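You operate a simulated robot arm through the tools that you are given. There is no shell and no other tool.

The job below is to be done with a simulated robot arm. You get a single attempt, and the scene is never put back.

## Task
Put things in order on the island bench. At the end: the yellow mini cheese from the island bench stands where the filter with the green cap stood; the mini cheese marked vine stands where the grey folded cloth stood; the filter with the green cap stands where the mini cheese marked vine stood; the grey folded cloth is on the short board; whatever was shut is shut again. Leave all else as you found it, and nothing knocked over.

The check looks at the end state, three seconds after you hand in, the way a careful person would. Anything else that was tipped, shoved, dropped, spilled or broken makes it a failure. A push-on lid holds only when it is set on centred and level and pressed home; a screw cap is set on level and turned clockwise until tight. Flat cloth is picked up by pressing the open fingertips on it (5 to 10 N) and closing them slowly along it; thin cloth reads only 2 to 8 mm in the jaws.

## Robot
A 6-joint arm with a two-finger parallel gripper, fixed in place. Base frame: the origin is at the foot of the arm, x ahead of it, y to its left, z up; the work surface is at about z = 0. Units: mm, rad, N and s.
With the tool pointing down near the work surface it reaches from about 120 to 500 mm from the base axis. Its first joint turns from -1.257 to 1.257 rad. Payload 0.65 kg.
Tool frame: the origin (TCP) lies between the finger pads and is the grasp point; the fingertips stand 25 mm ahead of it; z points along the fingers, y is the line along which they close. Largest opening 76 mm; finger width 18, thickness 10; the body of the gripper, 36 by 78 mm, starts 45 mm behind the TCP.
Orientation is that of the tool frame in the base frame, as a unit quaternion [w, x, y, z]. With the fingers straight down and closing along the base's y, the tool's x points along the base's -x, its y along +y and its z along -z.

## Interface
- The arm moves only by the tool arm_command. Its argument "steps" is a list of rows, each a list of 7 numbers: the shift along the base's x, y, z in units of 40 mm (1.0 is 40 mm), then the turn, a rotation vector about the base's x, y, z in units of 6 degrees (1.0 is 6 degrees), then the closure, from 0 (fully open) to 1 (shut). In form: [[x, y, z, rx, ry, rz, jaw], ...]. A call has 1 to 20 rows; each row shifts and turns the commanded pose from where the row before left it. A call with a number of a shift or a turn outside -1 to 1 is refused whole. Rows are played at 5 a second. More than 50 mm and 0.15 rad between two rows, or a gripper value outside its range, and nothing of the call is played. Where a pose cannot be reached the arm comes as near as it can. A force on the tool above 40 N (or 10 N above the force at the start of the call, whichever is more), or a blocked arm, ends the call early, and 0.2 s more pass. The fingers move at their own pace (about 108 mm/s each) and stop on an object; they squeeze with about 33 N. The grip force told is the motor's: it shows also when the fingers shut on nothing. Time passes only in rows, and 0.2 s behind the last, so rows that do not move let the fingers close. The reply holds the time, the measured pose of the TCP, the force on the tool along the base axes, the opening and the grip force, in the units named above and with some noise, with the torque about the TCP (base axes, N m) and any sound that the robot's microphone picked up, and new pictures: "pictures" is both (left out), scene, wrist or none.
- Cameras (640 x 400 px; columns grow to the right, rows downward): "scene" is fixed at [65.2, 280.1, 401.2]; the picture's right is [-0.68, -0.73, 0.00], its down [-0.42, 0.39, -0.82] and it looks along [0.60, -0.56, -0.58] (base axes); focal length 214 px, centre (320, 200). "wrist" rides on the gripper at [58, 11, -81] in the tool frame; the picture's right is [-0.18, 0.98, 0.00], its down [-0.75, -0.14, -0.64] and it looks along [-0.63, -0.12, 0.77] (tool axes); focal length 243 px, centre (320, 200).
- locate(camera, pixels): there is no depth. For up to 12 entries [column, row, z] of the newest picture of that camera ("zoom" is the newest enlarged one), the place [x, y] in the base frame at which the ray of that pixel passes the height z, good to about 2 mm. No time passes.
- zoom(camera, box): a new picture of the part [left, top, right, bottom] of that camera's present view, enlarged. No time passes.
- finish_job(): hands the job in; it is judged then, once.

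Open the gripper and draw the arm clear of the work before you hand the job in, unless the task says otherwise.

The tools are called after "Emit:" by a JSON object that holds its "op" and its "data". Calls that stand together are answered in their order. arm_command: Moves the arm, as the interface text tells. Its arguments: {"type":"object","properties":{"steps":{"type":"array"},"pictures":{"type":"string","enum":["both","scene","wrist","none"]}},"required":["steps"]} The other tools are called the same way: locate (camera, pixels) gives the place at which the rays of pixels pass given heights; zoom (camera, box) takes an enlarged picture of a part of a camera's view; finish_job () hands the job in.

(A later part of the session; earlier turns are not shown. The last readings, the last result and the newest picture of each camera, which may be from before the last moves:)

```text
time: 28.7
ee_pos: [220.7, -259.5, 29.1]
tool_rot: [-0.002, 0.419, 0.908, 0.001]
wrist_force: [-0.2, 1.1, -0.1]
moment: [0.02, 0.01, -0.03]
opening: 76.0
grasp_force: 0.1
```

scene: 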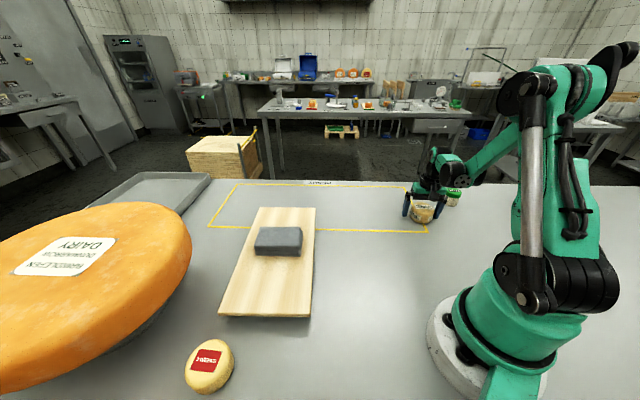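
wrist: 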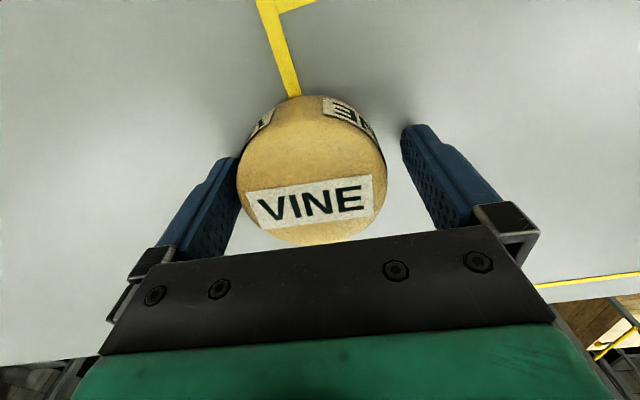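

The cheese stands about 3 mm towards the left finger (outline 237–387, middle 312). I shift 3 mm that way to centre, then close slowly.

Emit:
{"op": "arm_command", "data": {"steps": [[-0.057, -0.049, 0, 0, 0, 0, 0], [0, 0, 0, 0, 0, 0, 0.06], [0, 0, 0, 0, 0, 0, 0.1], [0, 0, 0, 0, 0, 0, 0.14], [0, 0, 0, 0, 0, 0, 0.18], [0, 0, 0, 0, 0, 0, 0.22], [0, 0, 0, 0, 0, 0, 0.26], [0, 0, 0, 0, 0, 0, 0.3], [0, 0, 0, 0, 0, 0, 0.35]]}}

```text
time: 30.7
ee_pos: [218.6, -260.9, 29.0]
tool_rot: [-0.001, 0.419, 0.908, 0.001]
wrist_force: [0.8, -0.3, 0.2]
moment: [0.01, 0.0, 0.01]
opening: 59.3
grasp_force: 33.1
```

scene: 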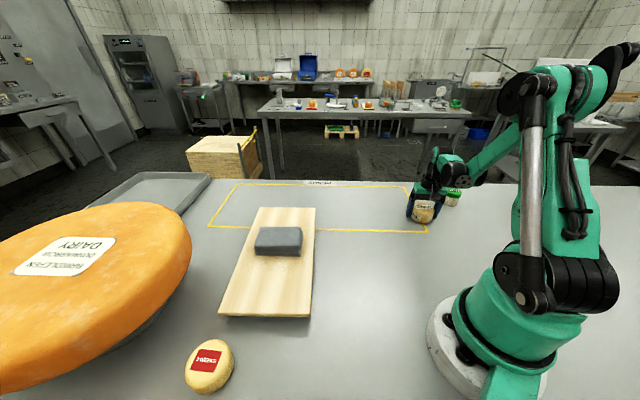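
wrist: 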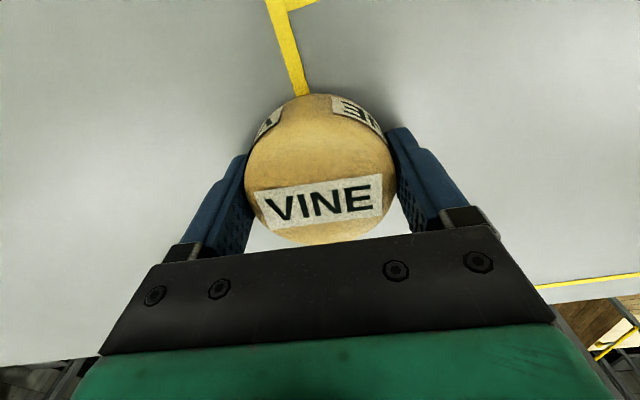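

The cheese is held at 59.3 mm. I locate its near edge (318,95) and far top edge (322,243) to know how it sits in the jaws before lifting.

Emit:
{"op": "locate", "data": {"camera": "wrist", "pixels": [[318, 95, 0], [318, 95, 6], [318, 95, 10], [322, 243, 36], [322, 243, 40], [303, 95, 0]]}}

```text
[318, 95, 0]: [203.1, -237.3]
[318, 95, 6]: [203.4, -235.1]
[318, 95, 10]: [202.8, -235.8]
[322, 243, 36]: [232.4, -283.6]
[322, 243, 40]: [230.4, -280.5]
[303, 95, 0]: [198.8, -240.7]
```

The cheese is centred in the jaws within about 1 mm. I lift it 80 mm and carry it to above the cloth's old place (476,-119), keeping its facing.

Emit:
{"op": "arm_command", "data": {"steps": [[0, 0, 0.3, 0, 0, 0, 0.4], [0, 0, 0.8, 0, 0, 0, 0.4], [0, 0, 0.9, 0, 0, 0, 0.4], [0.4, 0.22, 0, 0, 0, 0, 0.4], [0.715, 0.394, 0, 0, 0, 0, 0.4], [0.715, 0.394, 0, 0, 0, 0, 0.4], [0.715, 0.394, 0, 0, 0, 0, 0.4], [0.715, 0.394, 0, 0, 0, 0, 0.4], [0.715, 0.394, 0, 0, 0, 0, 0.4], [0.715, 0.394, 0, 0, 0, 0, 0.4], [0.715, 0.394, 0, 0, 0, 0, 0.4], [0.715, 0.394, 0, 0, 0, 0, 0.4], [0.315, 0.174, 0, 0, 0, 0, 0.4], [0, 0, 0, 0, 0, 0, 0.4], [0, 0, 0, 0, 0, 0, 0.4]]}}

```text
time: 33.9
ee_pos: [476.0, -117.9, 107.3]
tool_rot: [-0.001, 0.42, 0.908, 0.001]
wrist_force: [-0.3, 0.7, -0.3]
moment: [-0.01, 0.02, -0.01]
opening: 59.1
grasp_force: 32.7
```

scene: 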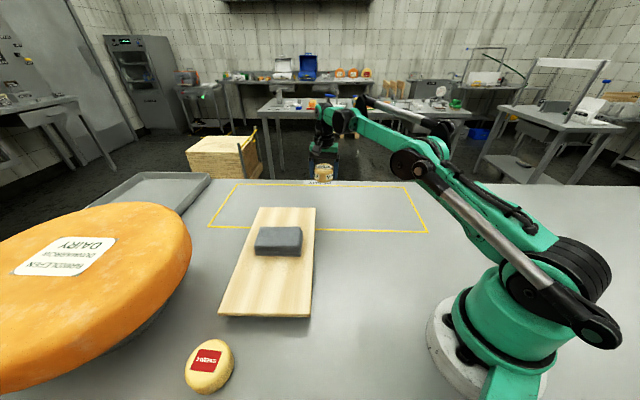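
wrist: 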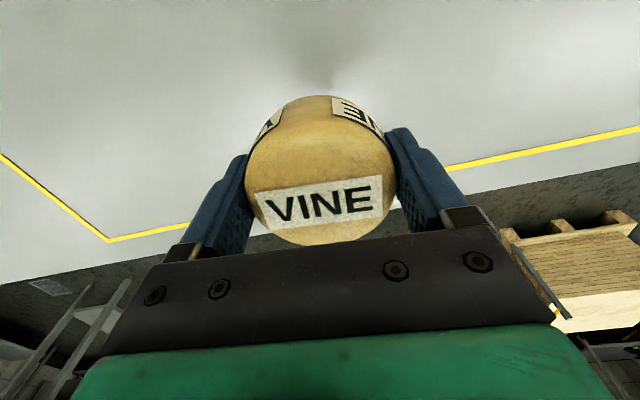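

The cheese is level in the jaws over the cloth's old place. I lower it to about 5 mm above the bench, then creep.

Emit:
{"op": "arm_command", "data": {"steps": [[0, 0, -0.4, 0, 0, 0, 0.4], [0, 0, -0.5, 0, 0, 0, 0.4], [0, 0, -0.4, 0, 0, 0, 0.4], [0, 0, -0.3, 0, 0, 0, 0.4], [0, 0, -0.2, 0, 0, 0, 0.4], [0, 0, -0.07, 0, 0, 0, 0.4], [0, 0, 0, 0, 0, 0, 0.4]]}}

```text
time: 35.5
ee_pos: [476.5, -119.8, 33.4]
tool_rot: [0.0, 0.42, 0.908, 0.001]
wrist_force: [0.4, 0.0, -1.2]
moment: [0.0, -0.04, 0.01]
opening: 59.2
grasp_force: 33.0
```

scene: 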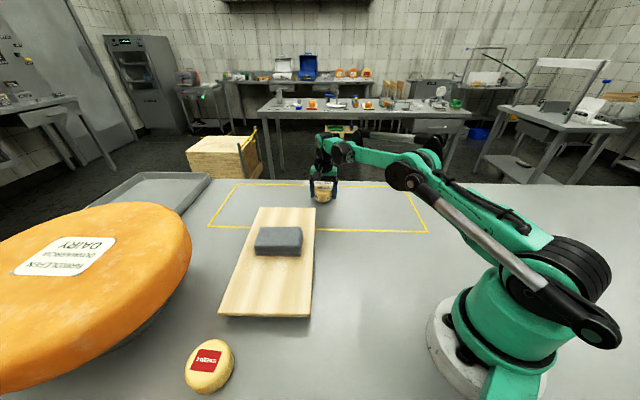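
wrist: 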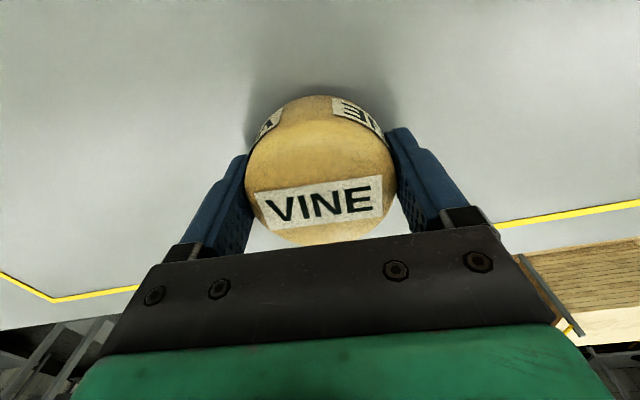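

No contact yet at z≈33. I creep down about 1 mm per row.

Emit:
{"op": "arm_command", "data": {"steps": [[0, 0, -0.03, 0, 0, 0, 0.4], [0, 0, -0.03, 0, 0, 0, 0.4], [0, 0, 0, 0, 0, 0, 0.4]], "pictures": "none"}}

```text
time: 36.3
ee_pos: [476.5, -120.0, 30.4]
tool_rot: [-0.001, 0.42, 0.908, 0.002]
wrist_force: [-0.3, 0.4, -1.0]
moment: [0.0, -0.01, -0.01]
opening: 59.3
grasp_force: 32.7
```

Emit:
{"op": "arm_command", "data": {"steps": [[0, 0, -0.02, 0, 0, 0, 0.4], [0, 0, -0.02, 0, 0, 0, 0.4], [0, 0, 0, 0, 0, 0, 0.4]], "pictures": "none"}}

```text
time: 37.1
ee_pos: [477.0, -119.2, 29.7]
tool_rot: [0.0, 0.42, 0.908, 0.0]
wrist_force: [0.2, 0.0, -0.3]
moment: [0.02, -0.03, -0.02]
opening: 59.5
grasp_force: 32.6
```

Still no contact force. I go down another fraction of a millimetre at a time.

Emit:
{"op": "arm_command", "data": {"steps": [[0, 0, -0.015, 0, 0, 0, 0.4], [0, 0, 0, 0, 0, 0, 0.4]], "pictures": "none"}}

```text
time: 37.7
ee_pos: [477.6, -119.3, 29.3]
tool_rot: [-0.001, 0.419, 0.908, 0.001]
wrist_force: [-0.3, -0.2, -1.0]
moment: [0.02, 0.04, -0.05]
opening: 59.3
grasp_force: 33.1
```

Still free. I continue by 0.6 mm rows.

Emit:
{"op": "arm_command", "data": {"steps": [[0, 0, -0.015, 0, 0, 0, 0.4], [0, 0, 0, 0, 0, 0, 0.4]], "pictures": "none"}}

```text
time: 38.3
ee_pos: [475.7, -120.3, 28.2]
tool_rot: [-0.001, 0.419, 0.908, -0.001]
wrist_force: [4.5, -0.6, 11.6]
moment: [-0.02, -0.1, -0.03]
opening: 59.5
grasp_force: 33.2
```

Contact at 11.6 N: the cheese stands on the bench. I ease up 0.3 mm and open gently.

Emit:
{"op": "arm_command", "data": {"steps": [[0, 0, 0.008, 0, 0, 0, 0.4], [0, 0, 0, 0, 0, 0, 0.21], [0, 0, 0, 0, 0, 0, 0.18], [0, 0, 0, 0, 0, 0, 0.12], [0, 0, 0, 0, 0, 0, 0.06], [0, 0, 0, 0, 0, 0, 0], [0, 0, 0, 0, 0, 0, 0]]}}

```text
time: 39.9
ee_pos: [476.5, -119.8, 28.2]
tool_rot: [0.0, 0.419, 0.908, 0.0]
wrist_force: [0.1, -0.3, 0.0]
moment: [0.0, -0.02, 0.02]
opening: 76.1
grasp_force: 0.1
```

scene: 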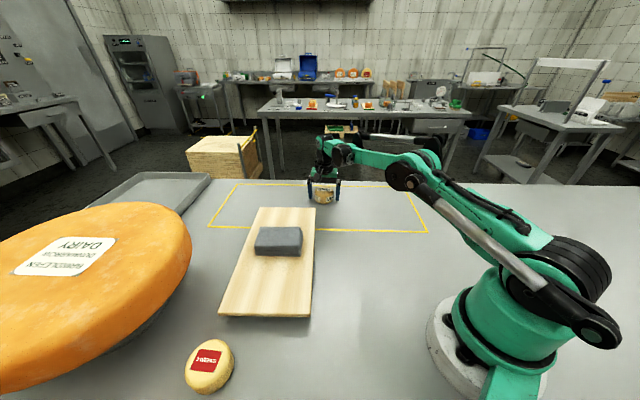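
wrist: 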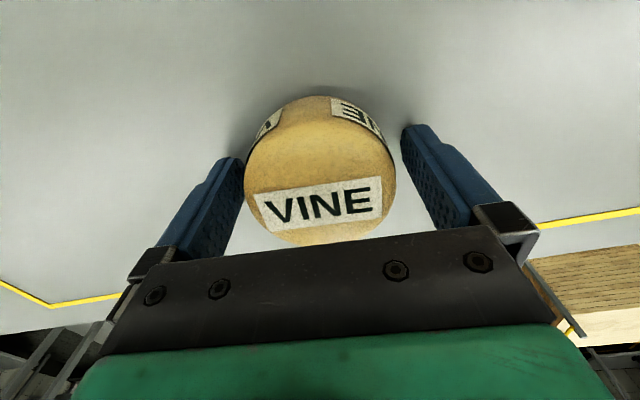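

The cheese stands free on the cloth's old place. I rise straight up and go to the viewing spot by the filter.

Emit:
{"op": "arm_command", "data": {"steps": [[0, 0, 0.4, 0, 0, 0, 0], [0, 0, 0.9, 0, 0, 0, 0], [0, 0, 0.9, 0, 0, 0, 0], [-0.4, -0.25, 0, 0, 0, 0, 0], [-0.81, -0.4975, 0, 0, 0, -0.25, 0], [-0.81, -0.4975, 0, 0, 0, -0.25, 0], [-0.81, -0.4975, 0, 0, 0, -0.25, 0], [-0.81, -0.4975, 0, 0, 0, -0.25, 0], [-0.81, -0.4975, 0, 0, 0, -0.25, 0], [-0.81, -0.4975, 0, 0, 0, -0.25, 0], [-0.81, -0.4975, 0, 0, 0, -0.25, 0], [-0.81, -0.4975, 0, 0, 0, -0.25, 0], [-0.81, -0.4975, 0, 0, 0, -0.25, 0], [-0.4, -0.25, 0, 0, 0, -0.25, 0], [0, 0, 0, 0, 0, 0, 0], [0, 0, 0, 0, 0, 0, 0]]}}

```text
time: 43.3
ee_pos: [153.0, -319.0, 116.3]
tool_rot: [-0.001, 0.535, 0.845, 0.001]
wrist_force: [0.7, 0.7, 0.4]
moment: [-0.02, -0.01, 0.0]
opening: 75.8
grasp_force: 0.1
```

scene: 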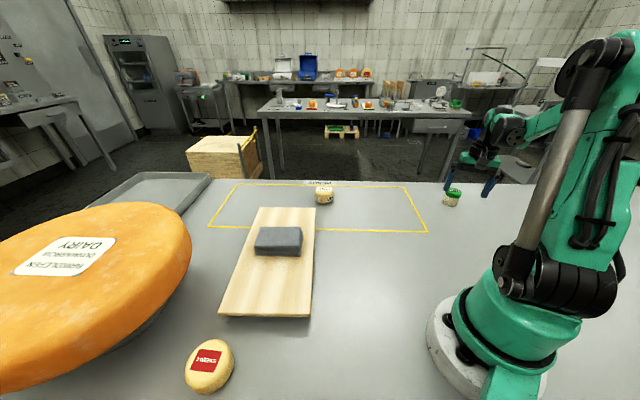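
wrist: 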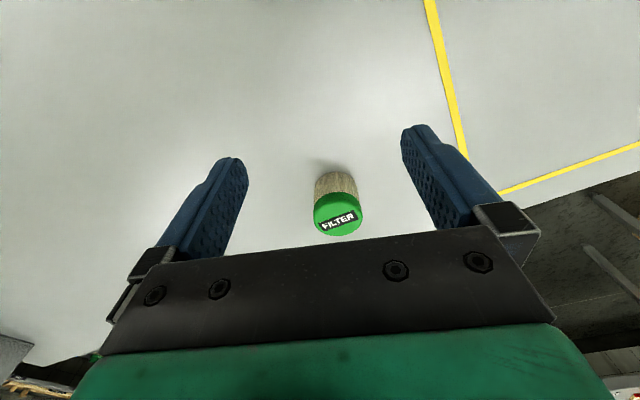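

The vine cheese stands upright at (325,195) in the scene. I measure the filter once more in an enlarged wrist view.

Emit:
{"op": "zoom", "data": {"camera": "wrist", "box": [285, 145, 395, 245]}}

Emit:
{"op": "locate", "data": {"camera": "wrist", "pixels": [[335, 171, 0], [314, 188, 12], [357, 186, 12], [313.5, 212, 42], [362, 212, 42]]}}

```text
4.00 times, centred on (340, 195) of wrist
```

zoom: 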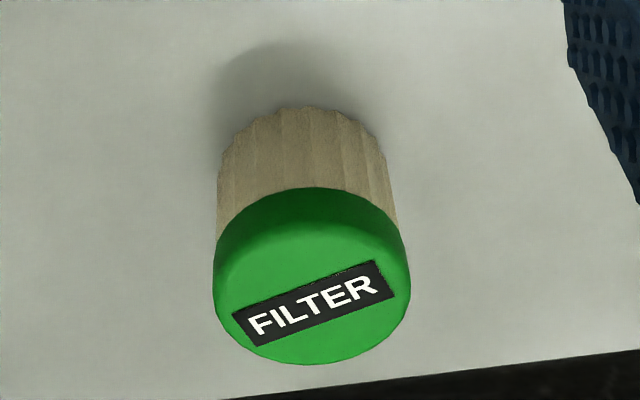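

```text
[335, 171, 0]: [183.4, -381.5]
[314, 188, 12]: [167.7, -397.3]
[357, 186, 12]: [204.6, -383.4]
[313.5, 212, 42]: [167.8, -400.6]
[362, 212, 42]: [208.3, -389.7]
```

The filter's centre is again (190.5,-401.5). I move above it at z≈96 and check.

Emit:
{"op": "arm_command", "data": {"steps": [[0.313, -0.6875, 0, 0, 0, 0, 0], [0.313, -0.6875, 0, 0, 0, 0, 0], [0.313, -0.6875, 0, 0, 0, 0, 0], [0, 0, -0.5, 0, 0, 0, 0], [0, 0, 0, 0, 0, 0, 0], [0, 0, 0, 0, 0, 0, 0]]}}

```text
time: 44.7
ee_pos: [190.0, -402.2, 98.9]
tool_rot: [0.0, 0.536, 0.844, 0.0]
wrist_force: [0.2, -0.6, 0.1]
moment: [0.0, 0.05, 0.0]
opening: 75.9
grasp_force: 0.1
```

scene: 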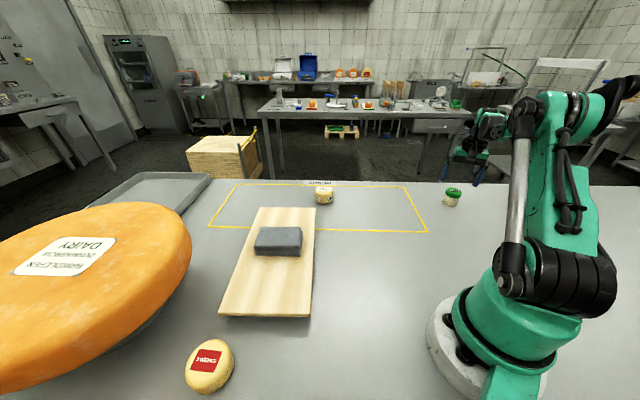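
wrist: 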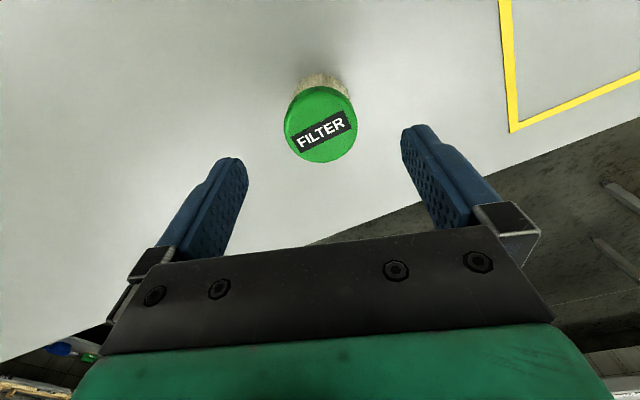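

The cap is centred between the fingers (284–355, middle 319.5). I lower around it to z≈29.

Emit:
{"op": "arm_command", "data": {"steps": [[0, 0, -0.4, 0, 0, 0, 0], [0, 0, -0.4, 0, 0, 0, 0], [0, 0, -0.4, 0, 0, 0, 0], [0, 0, -0.3, 0, 0, 0, 0], [0, 0, -0.18, 0, 0, 0, 0], [0, 0, 0, 0, 0, 0, 0], [0, 0, 0, 0, 0, 0, 0]]}}

```text
time: 46.3
ee_pos: [187.9, -399.6, 29.8]
tool_rot: [-0.001, 0.535, 0.845, 0.0]
wrist_force: [-1.1, 0.0, 0.3]
moment: [0.04, -0.01, -0.02]
opening: 76.0
grasp_force: 0.1
```

scene: 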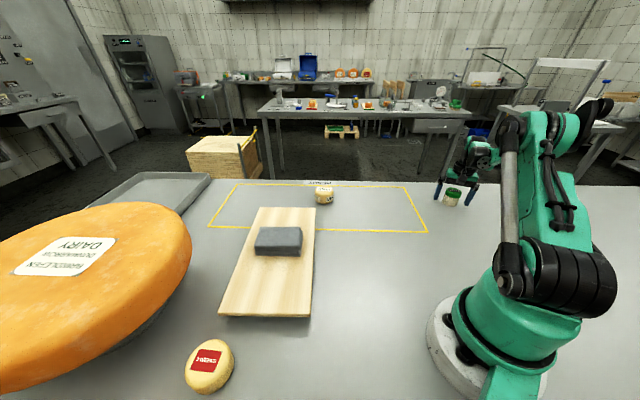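
wrist: 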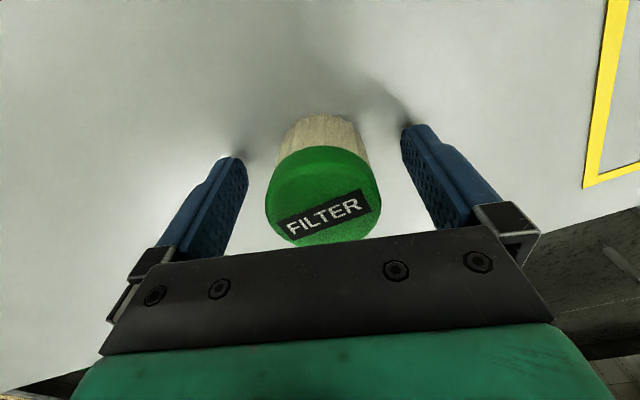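

The filter stands 1–2 mm right of centre (265–381). I shift 1.3 mm and close slowly.

Emit:
{"op": "arm_command", "data": {"steps": [[0.03, 0.014, 0, 0, 0, 0, 0], [0, 0, 0, 0, 0, 0, 0.12], [0, 0, 0, 0, 0, 0, 0.22], [0, 0, 0, 0, 0, 0, 0.3], [0, 0, 0, 0, 0, 0, 0.36], [0, 0, 0, 0, 0, 0, 0.4], [0, 0, 0, 0, 0, 0, 0.44], [0, 0, 0, 0, 0, 0, 0.48], [0, 0, 0, 0, 0, 0, 0.52], [0, 0, 0, 0, 0, 0, 0.52]]}}

```text
time: 48.5
ee_pos: [189.2, -400.3, 29.4]
tool_rot: [-0.001, 0.535, 0.845, 0.001]
wrist_force: [0.1, 0.0, 1.0]
moment: [-0.01, 0.02, 0.03]
opening: 42.7
grasp_force: 33.1
```

scene: 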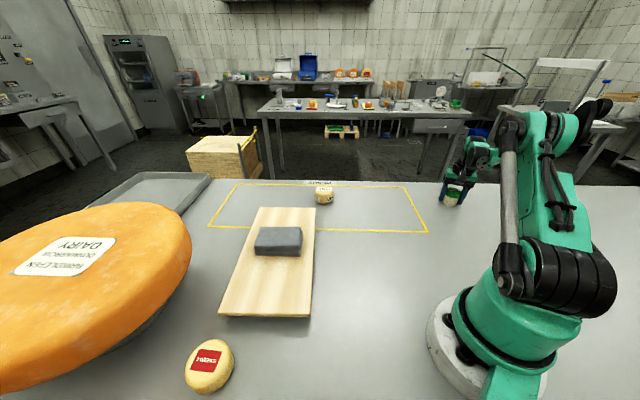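
wrist: 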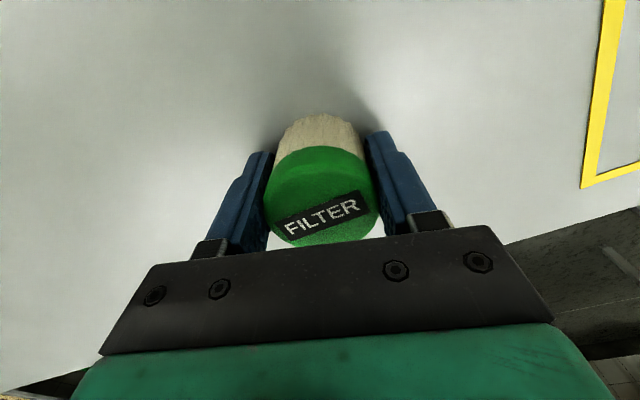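

The filter is held at 42.7 mm. I locate its near bottom edge (320,114), then lift a little and check that body and cap come up together.

Emit:
{"op": "locate", "data": {"camera": "wrist", "pixels": [[320, 114, 0], [318, 247, 45], [318, 247, 43], [320, 149, 31]]}}

Emit:
{"op": "arm_command", "data": {"steps": [[0, 0, 0.2, 0, 0, 0, 0.55], [0, 0, 0.3, 0, 0, 0, 0.55], [0, 0, 0, 0, 0, 0, 0.55]]}}

```text
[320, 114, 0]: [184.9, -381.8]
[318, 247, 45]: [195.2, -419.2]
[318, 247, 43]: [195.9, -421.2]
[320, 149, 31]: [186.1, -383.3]
```

```text
time: 49.3
ee_pos: [191.7, -399.6, 49.7]
tool_rot: [-0.001, 0.534, 0.845, 0.001]
wrist_force: [1.0, 0.4, 0.0]
moment: [0.02, -0.03, 0.0]
opening: 42.7
grasp_force: 32.6
```

scene: 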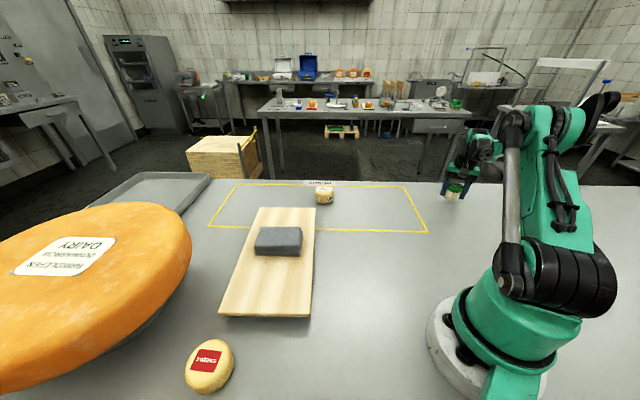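
wrist: 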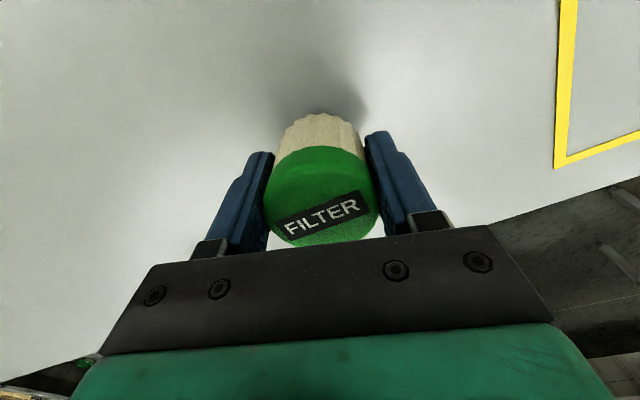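

Cap and body rise together. I lift higher and carry the filter to above the vine cheese's old place (218.5,-261).

Emit:
{"op": "arm_command", "data": {"steps": [[0, 0, 0.5, 0, 0, 0, 0.55], [0, 0, 0.7, 0, 0, 0, 0.55], [0, 0, 0.3, 0, 0, 0, 0.55], [0.08, 0.4, 0, 0, 0, 0, 0.55], [0.136, 0.7, 0, 0, 0, 0, 0.55], [0.136, 0.7, 0, 0, 0, 0, 0.55], [0.136, 0.7, 0, 0, 0, 0, 0.55], [0.136, 0.7, 0, 0, 0, 0, 0.55], [0.056, 0.3, 0, 0, 0, 0, 0.55], [0, 0, 0, 0, 0, 0, 0.55], [0, 0, 0, 0, 0, 0, 0.55]]}}

```text
time: 51.7
ee_pos: [218.7, -260.4, 109.8]
tool_rot: [-0.001, 0.535, 0.845, 0.0]
wrist_force: [0.2, -0.8, -1.4]
moment: [0.05, 0.0, -0.01]
opening: 42.6
grasp_force: 33.0
```

scene: 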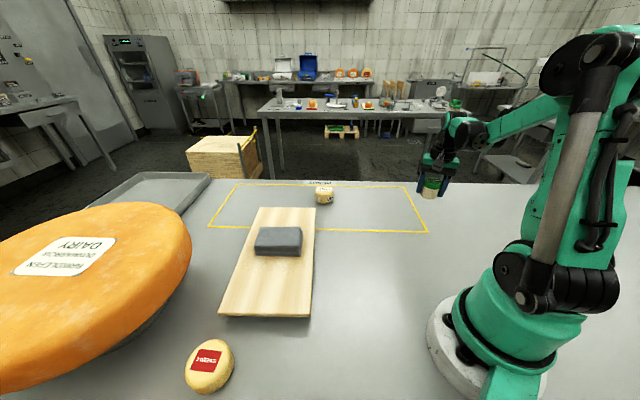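
wrist: 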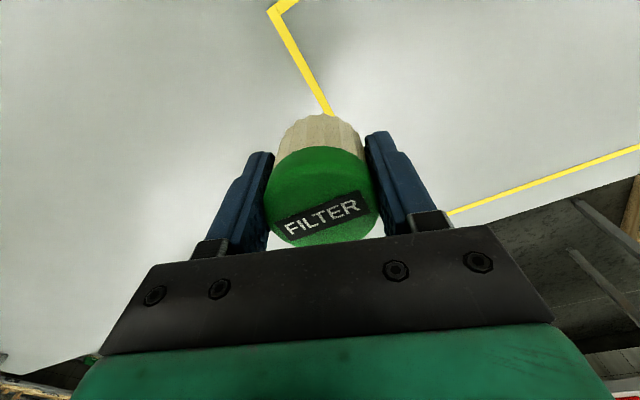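

The filter hangs upright at (218.7,-260.4). I lower it to about 4 mm above the bench.

Emit:
{"op": "arm_command", "data": {"steps": [[0, 0, -0.4, 0, 0, 0, 0.55], [0, 0, -0.5, 0, 0, 0, 0.55], [0, 0, -0.4, 0, 0, 0, 0.55], [0, 0, -0.3, 0, 0, 0, 0.55], [0, 0, -0.2, 0, 0, 0, 0.55], [0, 0, -0.1, 0, 0, 0, 0.55], [0, 0, 0, 0, 0, 0, 0.55]]}}

```text
time: 53.3
ee_pos: [219.0, -258.7, 32.8]
tool_rot: [0.0, 0.534, 0.846, 0.001]
wrist_force: [-0.6, 0.5, -0.7]
moment: [0.02, 0.01, 0.0]
opening: 42.5
grasp_force: 33.1
```

scene: 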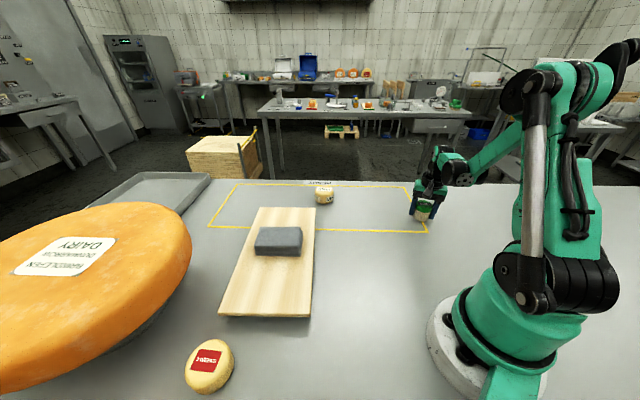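
wrist: 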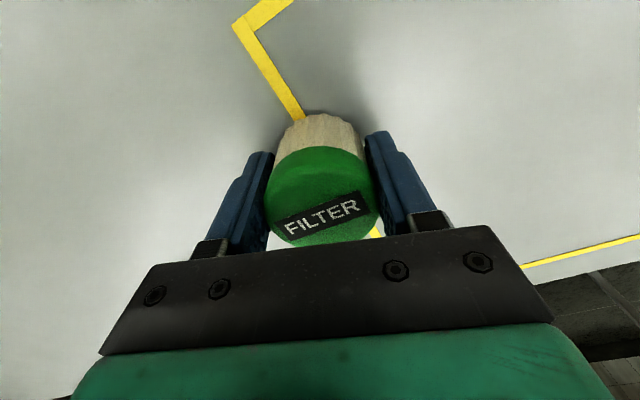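

No contact yet at z≈33; I creep down.

Emit:
{"op": "arm_command", "data": {"steps": [[0, 0, -0.03, 0, 0, 0, 0.55], [0, 0, -0.02, 0, 0, 0, 0.55], [0, 0, 0, 0, 0, 0, 0.55]], "pictures": "none"}}

```text
time: 54.1
ee_pos: [218.4, -259.1, 31.4]
tool_rot: [0.0, 0.535, 0.845, 0.001]
wrist_force: [-0.5, 0.7, -0.8]
moment: [0.01, 0.01, -0.01]
opening: 42.8
grasp_force: 32.7
```

Still free; another 0.8 mm.

Emit:
{"op": "arm_command", "data": {"steps": [[0, 0, -0.02, 0, 0, 0, 0.55], [0, 0, 0, 0, 0, 0, 0.55]], "pictures": "none"}}

```text
time: 54.7
ee_pos: [217.9, -259.9, 32.0]
tool_rot: [0.0, 0.534, 0.845, 0.001]
wrist_force: [-0.7, -0.3, -1.0]
moment: [-0.02, 0.01, -0.01]
opening: 42.5
grasp_force: 32.9
```

No force yet; I continue by 0.8 mm.

Emit:
{"op": "arm_command", "data": {"steps": [[0, 0, -0.02, 0, 0, 0, 0.55], [0, 0, 0, 0, 0, 0, 0.55]], "pictures": "none"}}

```text
time: 55.3
ee_pos: [219.9, -259.0, 30.5]
tool_rot: [-0.001, 0.534, 0.845, 0.0]
wrist_force: [-0.1, -0.3, 0.0]
moment: [0.01, 0.01, 0.01]
opening: 42.5
grasp_force: 33.1
```

Still free at z≈30; another 0.6 mm.

Emit:
{"op": "arm_command", "data": {"steps": [[0, 0, -0.015, 0, 0, 0, 0.55], [0, 0, 0, 0, 0, 0, 0.55]], "pictures": "none"}}

```text
time: 55.9
ee_pos: [219.1, -259.6, 28.7]
tool_rot: [0.0, 0.535, 0.845, 0.0]
wrist_force: [1.0, -0.3, 9.2]
moment: [-0.03, -0.04, 0.06]
opening: 42.7
grasp_force: 33.3
```

Contact at 9 N: the filter stands on the bench. I ease up 0.2 mm and open gently.

Emit:
{"op": "arm_command", "data": {"steps": [[0, 0, 0.006, 0, 0, 0, 0.5], [0, 0, 0, 0, 0, 0, 0.42], [0, 0, 0, 0, 0, 0, 0.38], [0, 0, 0, 0, 0, 0, 0.3], [0, 0, 0, 0, 0, 0, 0.15], [0, 0, 0, 0, 0, 0, 0], [0, 0, 0, 0, 0, 0, 0]]}}

```text
time: 57.5
ee_pos: [219.5, -259.8, 29.1]
tool_rot: [-0.001, 0.535, 0.845, 0.0]
wrist_force: [0.1, -0.1, 0.0]
moment: [0.0, 0.0, -0.03]
opening: 76.2
grasp_force: 0.1
```

scene: 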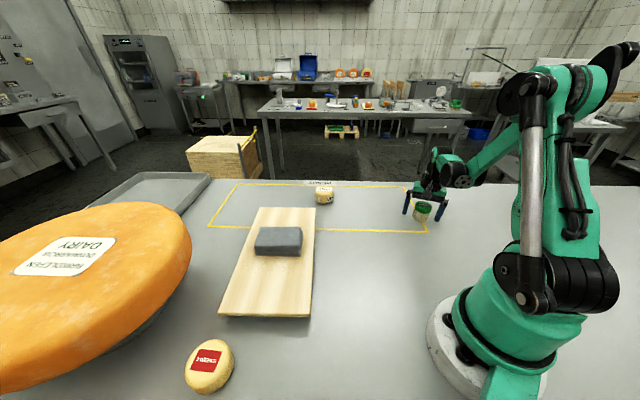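
wrist: 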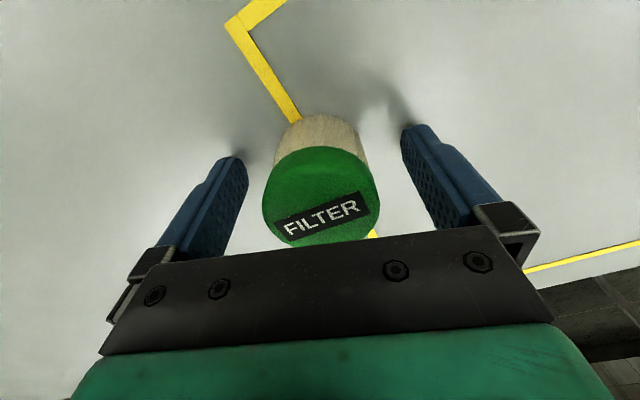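

The filter stands free with its cap on at the vine's old place. I rise straight up and swing round towards the yellow cheese in two legs.

Emit:
{"op": "arm_command", "data": {"steps": [[0, 0, 0.4, 0, 0, 0, 0], [0, 0, 0.9, 0, 0, 0, 0], [0, 0, 1.0, 0, 0, 0, 0], [0.1775, 0.65, 0.03, 0, 0, 0.956, 0], [0.1775, 0.65, 0.03, 0, 0, 0.956, 0], [0.1775, 0.65, 0.03, 0, 0, 0.956, 0], [0.1775, 0.65, 0.03, 0, 0, 0.956, 0], [0.1775, 0.65, 0.03, 0, 0, 0.956, 0], [0.1775, 0.65, 0.03, 0, 0, 0.956, 0], [0.1775, 0.65, 0.03, 0, 0, 0.956, 0], [0.1775, 0.65, 0.03, 0, 0, 0.956, 0], [0.1775, 0.65, 0.03, 0, 0, 0.956, 0], [0.1775, 0.65, 0.03, 0, 0, 0.956, 0], [0, 0, 0, 0, 0, 0, 0]], "pictures": "scene"}}

Emit:
{"op": "arm_command", "data": {"steps": [[-0.265, 0.6425, 0, 0, 0, 0.956, 0], [-0.265, 0.6425, 0, 0, 0, 0.956, 0], [-0.265, 0.6425, 0, 0, 0, 0.956, 0], [-0.265, 0.6425, 0, 0, 0, 0.956, 0], [-0.265, 0.6425, 0, 0, 0, 0.956, 0], [-0.265, 0.6425, 0, 0, 0, 0.956, 0], [-0.265, 0.6425, 0, 0, 0, 0.956, 0], [-0.265, 0.6425, 0, 0, 0, 0.956, 0], [-0.265, 0.6425, 0, 0, 0, 0.956, 0], [-0.265, 0.6425, 0, 0, 0, 0.956, 0], [0, 0, 0, 0, 0, 0, 0], [0, 0, 0, 0, 0, 0, 0]]}}

```text
time: 60.5
ee_pos: [290.7, -2.8, 134.5]
tool_rot: [-0.001, 0.063, 0.998, 0.001]
wrist_force: [-0.9, 0.1, 0.9]
moment: [0.03, 0.02, -0.02]
opening: 76.2
grasp_force: 0.0
```

scene: 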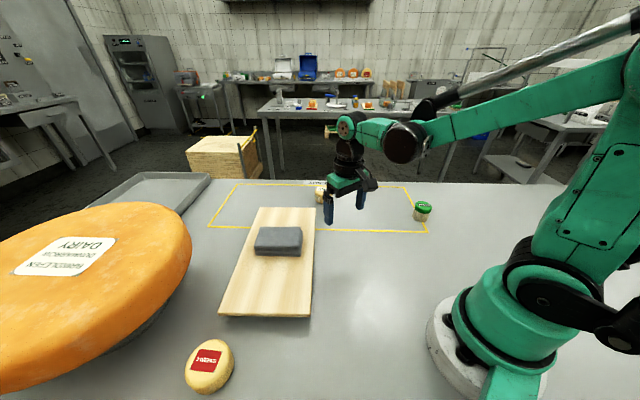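

```text
time: 63.1
ee_pos: [182.0, 259.6, 132.5]
tool_rot: [-0.001, -0.425, 0.905, -0.001]
wrist_force: [-0.3, 0.1, 0.3]
moment: [0.01, 0.0, 0.01]
opening: 75.9
grasp_force: 0.2
```

scene: 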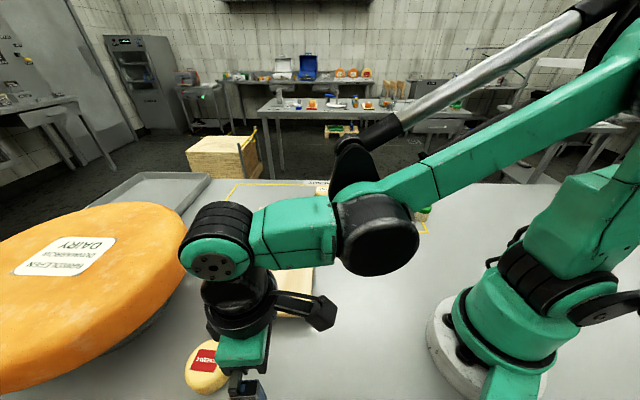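
wrist: 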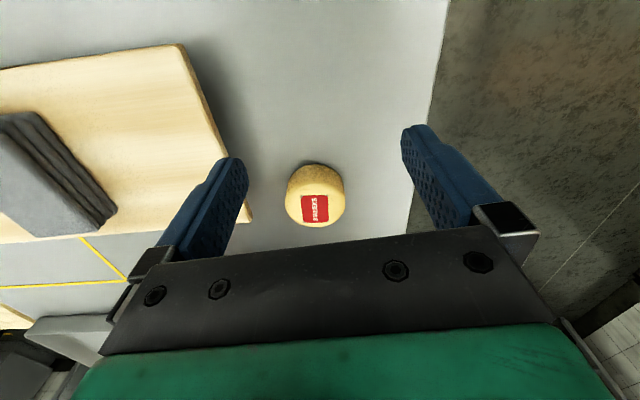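

The yellow cheese is at (316,194) between the fingers; I enlarge and measure it, minding the board's corner at (250,218) to its left.

Emit:
{"op": "zoom", "data": {"camera": "wrist", "box": [260, 145, 370, 245]}}

```text
4.00 times, centred on (315, 195) of wrist
```

zoom: 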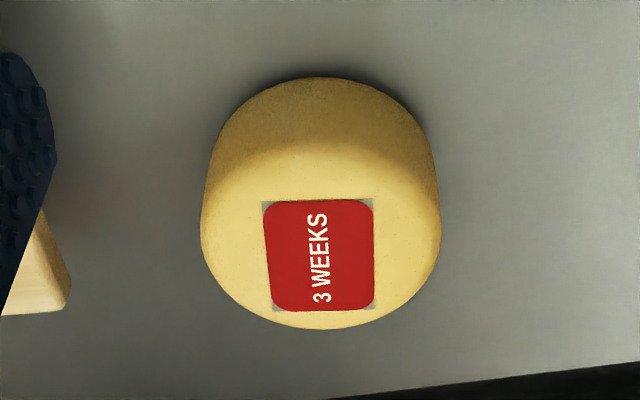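

I locate its outline: left (201,220), right (441,220), near (320,77), far (322,330), and the board corner (70,300).

Emit:
{"op": "locate", "data": {"camera": "zoom", "pixels": [[201, 220, 22], [441, 220, 22], [320, 77, 0], [320, 77, 8], [322, 330, 35], [322, 330, 30], [68, 290, 35], [68, 290, 32], [201, 220, 15], [441, 220, 15]]}}

```text
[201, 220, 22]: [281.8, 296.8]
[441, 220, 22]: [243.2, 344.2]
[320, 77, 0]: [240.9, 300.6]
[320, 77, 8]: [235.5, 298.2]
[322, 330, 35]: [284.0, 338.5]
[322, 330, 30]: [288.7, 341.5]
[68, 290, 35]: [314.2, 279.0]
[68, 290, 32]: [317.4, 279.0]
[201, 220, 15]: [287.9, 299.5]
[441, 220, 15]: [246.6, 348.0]
```

The yellow cheese's centre works out at (260,318.5), Ø≈59; the left finger will clear the board's corner by about 20 mm. I move above it and check.

Emit:
{"op": "arm_command", "data": {"steps": [[0.65, 0.4925, 0, 0, 0, 0, 0], [0.65, 0.4925, 0, 0, 0, 0, 0], [0.65, 0.4925, 0, 0, 0, 0, 0], [0, 0, -0.6, 0, 0, 0, 0], [0, 0, -0.4, 0, 0, 0, 0], [0, 0, 0, 0, 0, 0, 0], [0, 0, 0, 0, 0, 0, 0]]}}

```text
time: 64.7
ee_pos: [257.7, 315.7, 93.7]
tool_rot: [-0.002, -0.425, 0.905, -0.001]
wrist_force: [0.4, 1.2, 0.6]
moment: [0.01, 0.01, 0.01]
opening: 76.1
grasp_force: 0.0
```

scene: 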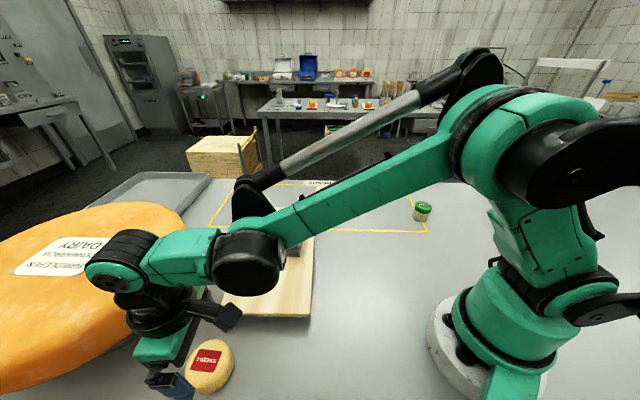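
wrist: 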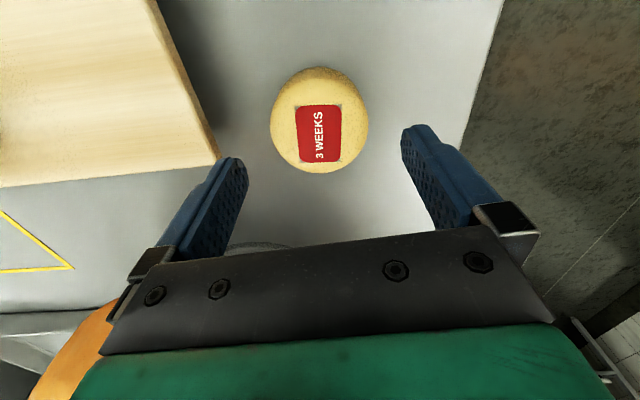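

The cheese is centred sideways (270–368, middle 319). I check the fore-and-aft position from its near (318,67) and far (320,173) edges.

Emit:
{"op": "locate", "data": {"camera": "wrist", "pixels": [[318, 67, 5], [318, 67, 10], [320, 173, 36], [320, 173, 40], [218, 157, 35]]}}

```text
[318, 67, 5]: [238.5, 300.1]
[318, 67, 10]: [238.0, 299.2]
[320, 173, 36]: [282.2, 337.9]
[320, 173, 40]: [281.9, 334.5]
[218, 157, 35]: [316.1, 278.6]
```

By these edges the cheese's centre lies about 4 mm further out than the measured TCP. I hold still once to average the pose reading.

Emit:
{"op": "arm_command", "data": {"steps": [[0, 0, 0, 0, 0, 0, 0]], "pictures": "wrist"}}

Emit:
{"op": "locate", "data": {"camera": "wrist", "pixels": [[318, 67, 5], [320, 173, 38]]}}

```text
time: 65.1
ee_pos: [258.2, 315.5, 92.7]
tool_rot: [-0.002, -0.423, 0.906, 0.0]
wrist_force: [-0.4, 0.5, -0.2]
moment: [-0.01, -0.03, 0.0]
opening: 76.1
grasp_force: 0.0
```

wrist: 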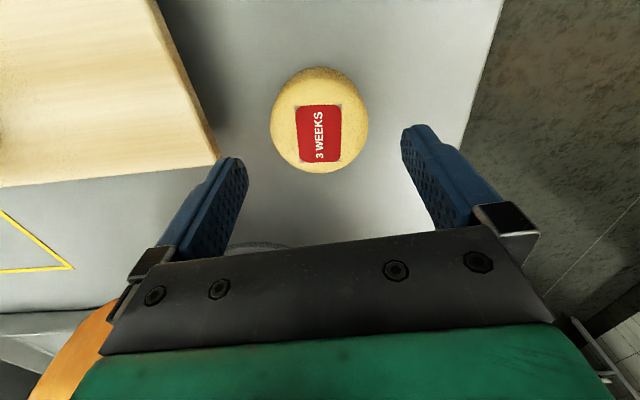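

```text
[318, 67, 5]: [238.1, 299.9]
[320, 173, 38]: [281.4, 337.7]
```

Readings confirm: the cheese is about (+2.2,+3.3) mm from the TCP. I correct and lower around it to z≈29.

Emit:
{"op": "arm_command", "data": {"steps": [[0.055, 0.08, -0.3, 0, 0, 0, 0], [0, 0, -0.4, 0, 0, 0, 0], [0, 0, -0.4, 0, 0, 0, 0], [0, 0, -0.3, 0, 0, 0, 0], [0, 0, -0.18, 0, 0, 0, 0], [0, 0, 0, 0, 0, 0, 0], [0, 0, 0, 0, 0, 0, 0]]}}

```text
time: 66.7
ee_pos: [263.8, 320.3, 29.1]
tool_rot: [-0.001, -0.423, 0.906, 0.001]
wrist_force: [0.0, 0.1, 0.6]
moment: [-0.01, -0.03, 0.03]
opening: 75.9
grasp_force: 0.1
```

scene: 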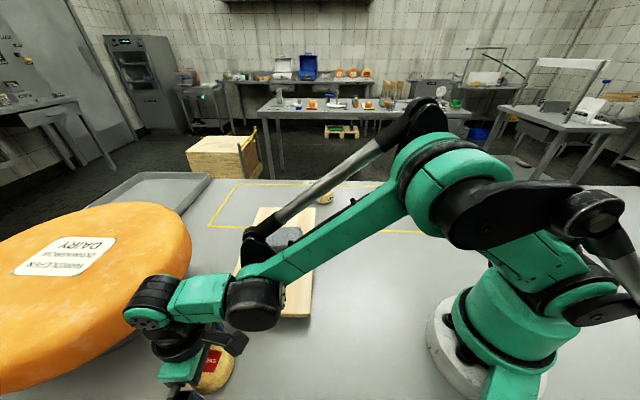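
wrist: 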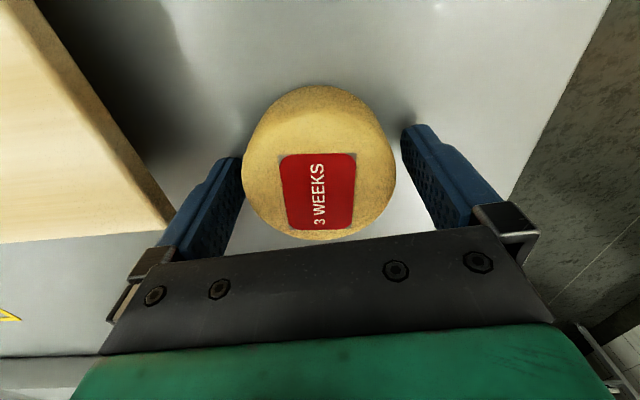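

The cheese sits centred (242–396) between the fingers with no contact. I close slowly.

Emit:
{"op": "arm_command", "data": {"steps": [[0, 0, 0, 0, 0, 0, 0.06], [0, 0, 0, 0, 0, 0, 0.1], [0, 0, 0, 0, 0, 0, 0.14], [0, 0, 0, 0, 0, 0, 0.18], [0, 0, 0, 0, 0, 0, 0.22], [0, 0, 0, 0, 0, 0, 0.26], [0, 0, 0, 0, 0, 0, 0.3], [0, 0, 0, 0, 0, 0, 0.35], [0, 0, 0, 0, 0, 0, 0.35]]}}

```text
time: 68.7
ee_pos: [263.3, 319.3, 29.5]
tool_rot: [-0.001, -0.424, 0.906, 0.0]
wrist_force: [-0.9, 0.5, -0.4]
moment: [0.02, 0.0, 0.0]
opening: 59.2
grasp_force: 32.7
```

scene: 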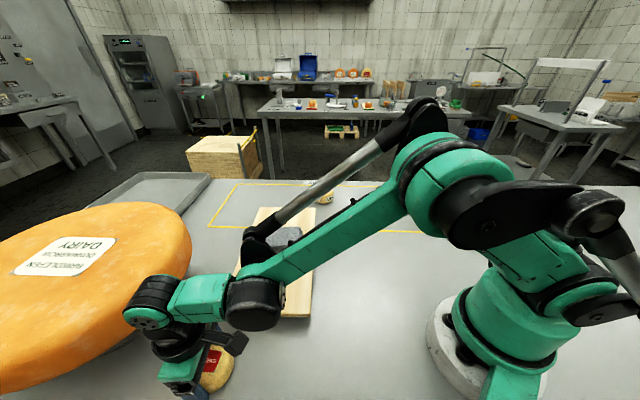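
wrist: 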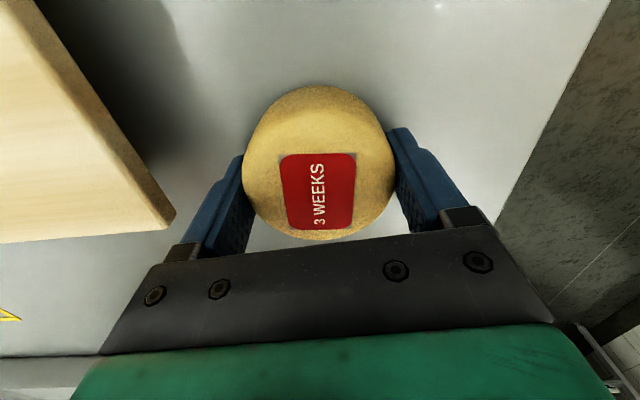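

Held at 59.2 mm. I locate its near (318,86) and far (322,239) edges to know the fore-and-aft offset in the jaws.

Emit:
{"op": "locate", "data": {"camera": "wrist", "pixels": [[318, 86, 5], [318, 86, 0], [318, 86, 10], [322, 239, 36], [322, 239, 40]]}}

```text
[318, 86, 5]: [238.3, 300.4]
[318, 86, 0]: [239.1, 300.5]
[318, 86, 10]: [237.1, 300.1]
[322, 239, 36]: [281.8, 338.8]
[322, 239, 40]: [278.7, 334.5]
```

The cheese's centre is about 2 mm towards the base from the TCP. I lift it well clear and carry it round, first to a midway point.

Emit:
{"op": "arm_command", "data": {"steps": [[0, 0, 0.3, 0, 0, 0, 0.4], [0, 0, 0.8, 0, 0, 0, 0.4], [0, 0, 0.9, 0, 0, 0, 0.4], [0, 0, 0.8, 0, 0, 0, 0.4], [0.04, -0.5, 0, 0, 0, -0.6, 0.4], [0.066, -0.8, 0, 0, 0, -0.956, 0.4], [0.066, -0.8, 0, 0, 0, -0.956, 0.4], [0.066, -0.8, 0, 0, 0, -0.956, 0.4], [0.066, -0.8, 0, 0, 0, -0.956, 0.4], [0.066, -0.8, 0, 0, 0, -0.956, 0.4], [0.066, -0.8, 0, 0, 0, -0.956, 0.4], [0.066, -0.8, 0, 0, 0, -0.956, 0.4], [0.066, -0.8, 0, 0, 0, -0.956, 0.4], [0.066, -0.8, 0, 0, 0, -0.956, 0.4], [0.026, -0.3, 0, 0, 0, -0.356, 0.4], [0, 0, 0, 0, 0, 0, 0.4]]}}

```text
time: 72.1
ee_pos: [290.1, -2.3, 142.3]
tool_rot: [-0.001, 0.064, 0.998, 0.001]
wrist_force: [-0.4, -0.3, -1.3]
moment: [-0.02, -0.04, 0.01]
opening: 59.4
grasp_force: 33.0
```

scene: 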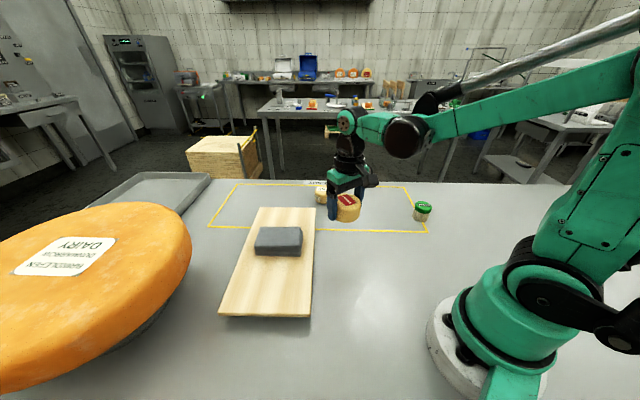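
wrist: 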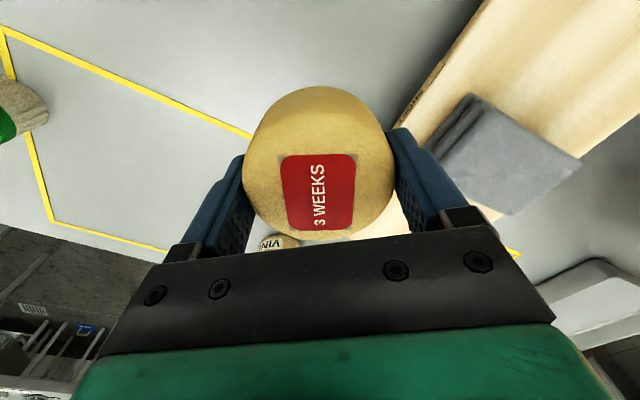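

The cheese is firmly held, label up. I carry on over the filter (45 mm high, cheese bottom at ~113 mm) to above the filter's old place (190.7,-401.4).

Emit:
{"op": "arm_command", "data": {"steps": [[-0.1, -0.4, 0, 0, 0, -0.4, 0.4], [-0.224, -0.911, 0, 0, 0, -0.868, 0.4], [-0.224, -0.911, 0, 0, 0, -0.868, 0.4], [-0.224, -0.911, 0, 0, 0, -0.868, 0.4], [-0.224, -0.911, 0, 0, 0, -0.868, 0.4], [-0.224, -0.911, 0, 0, 0, -0.868, 0.4], [-0.224, -0.911, 0, 0, 0, -0.868, 0.4], [-0.224, -0.911, 0, 0, 0, -0.868, 0.4], [-0.224, -0.911, 0, 0, 0, -0.868, 0.4], [-0.224, -0.911, 0, 0, 0, -0.868, 0.4], [-0.224, -0.911, 0, 0, 0, -0.868, 0.4], [-0.124, -0.511, 0, 0, 0, -0.468, 0.4], [0, 0, 0, 0, 0, 0, 0.4], [0, 0, 0, 0, 0, 0, 0.4]]}}

```text
time: 75.1
ee_pos: [188.1, -401.8, 142.6]
tool_rot: [-0.001, 0.534, 0.845, 0.0]
wrist_force: [0.2, 0.3, -1.5]
moment: [-0.02, 0.03, 0.02]
opening: 59.0
grasp_force: 32.9
```

scene: 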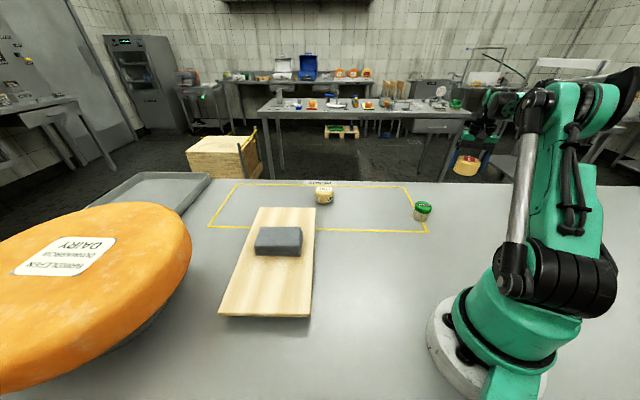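
wrist: 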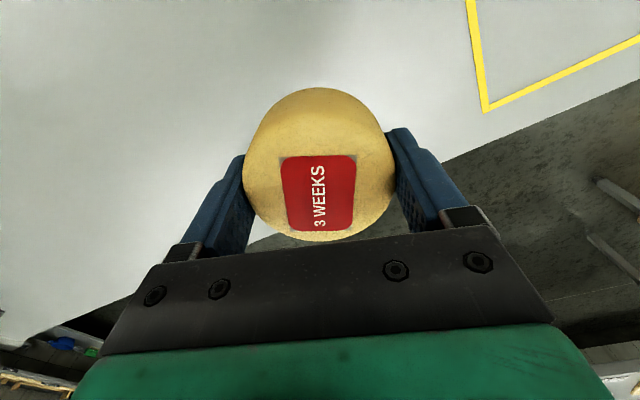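

Above the filter's old place, reading (188.1,-401.8). I lower part way to z≈60 and read again before fine correction.

Emit:
{"op": "arm_command", "data": {"steps": [[0, 0, -0.4, 0, 0, 0, 0.4], [0, 0, -0.6, 0, 0, 0, 0.4], [0, 0, -0.6, 0, 0, 0, 0.4], [0, 0, -0.5, 0, 0, 0, 0.4], [0, 0, 0, 0, 0, 0, 0.4], [0, 0, 0, 0, 0, 0, 0.4]]}}

Emit:
{"op": "arm_command", "data": {"steps": [[0, 0, 0, 0, 0, 0, 0.4]], "pictures": "none"}}

Emit:
{"op": "arm_command", "data": {"steps": [[0, 0, 0, 0, 0, 0, 0.4]], "pictures": "none"}}

```text
time: 76.5
ee_pos: [189.5, -401.2, 58.2]
tool_rot: [0.0, 0.534, 0.845, 0.0]
wrist_force: [0.4, 0.2, -1.6]
moment: [0.02, 0.01, 0.03]
opening: 59.2
grasp_force: 33.0
```

scene: 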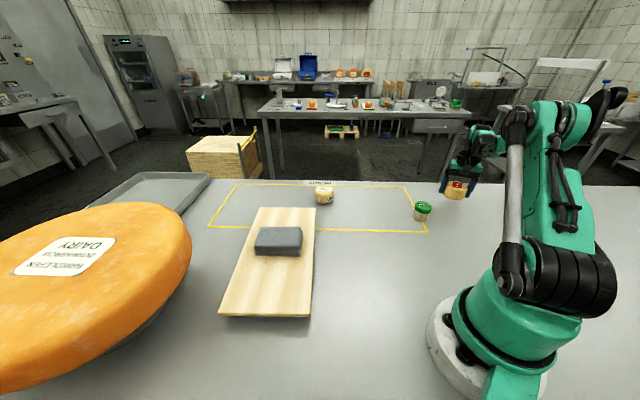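
wrist: 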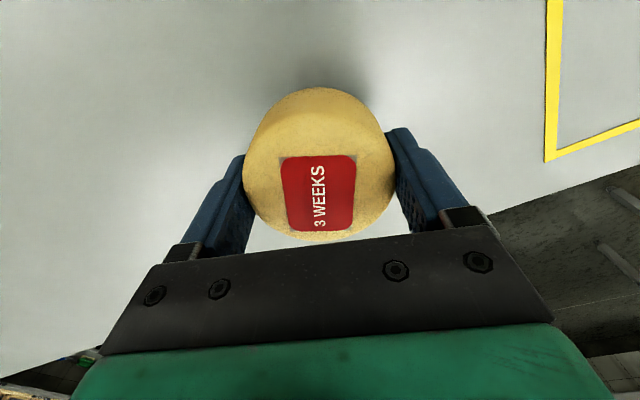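

```text
time: 76.9
ee_pos: [189.7, -400.0, 59.3]
tool_rot: [-0.001, 0.534, 0.845, 0.001]
wrist_force: [0.0, -0.4, -0.9]
moment: [-0.01, 0.0, -0.02]
opening: 58.9
grasp_force: 33.6
```

```text
time: 77.3
ee_pos: [189.0, -400.1, 59.5]
tool_rot: [0.0, 0.534, 0.846, 0.001]
wrist_force: [-0.5, 0.0, -1.4]
moment: [-0.02, -0.03, -0.02]
opening: 59.2
grasp_force: 33.1
```

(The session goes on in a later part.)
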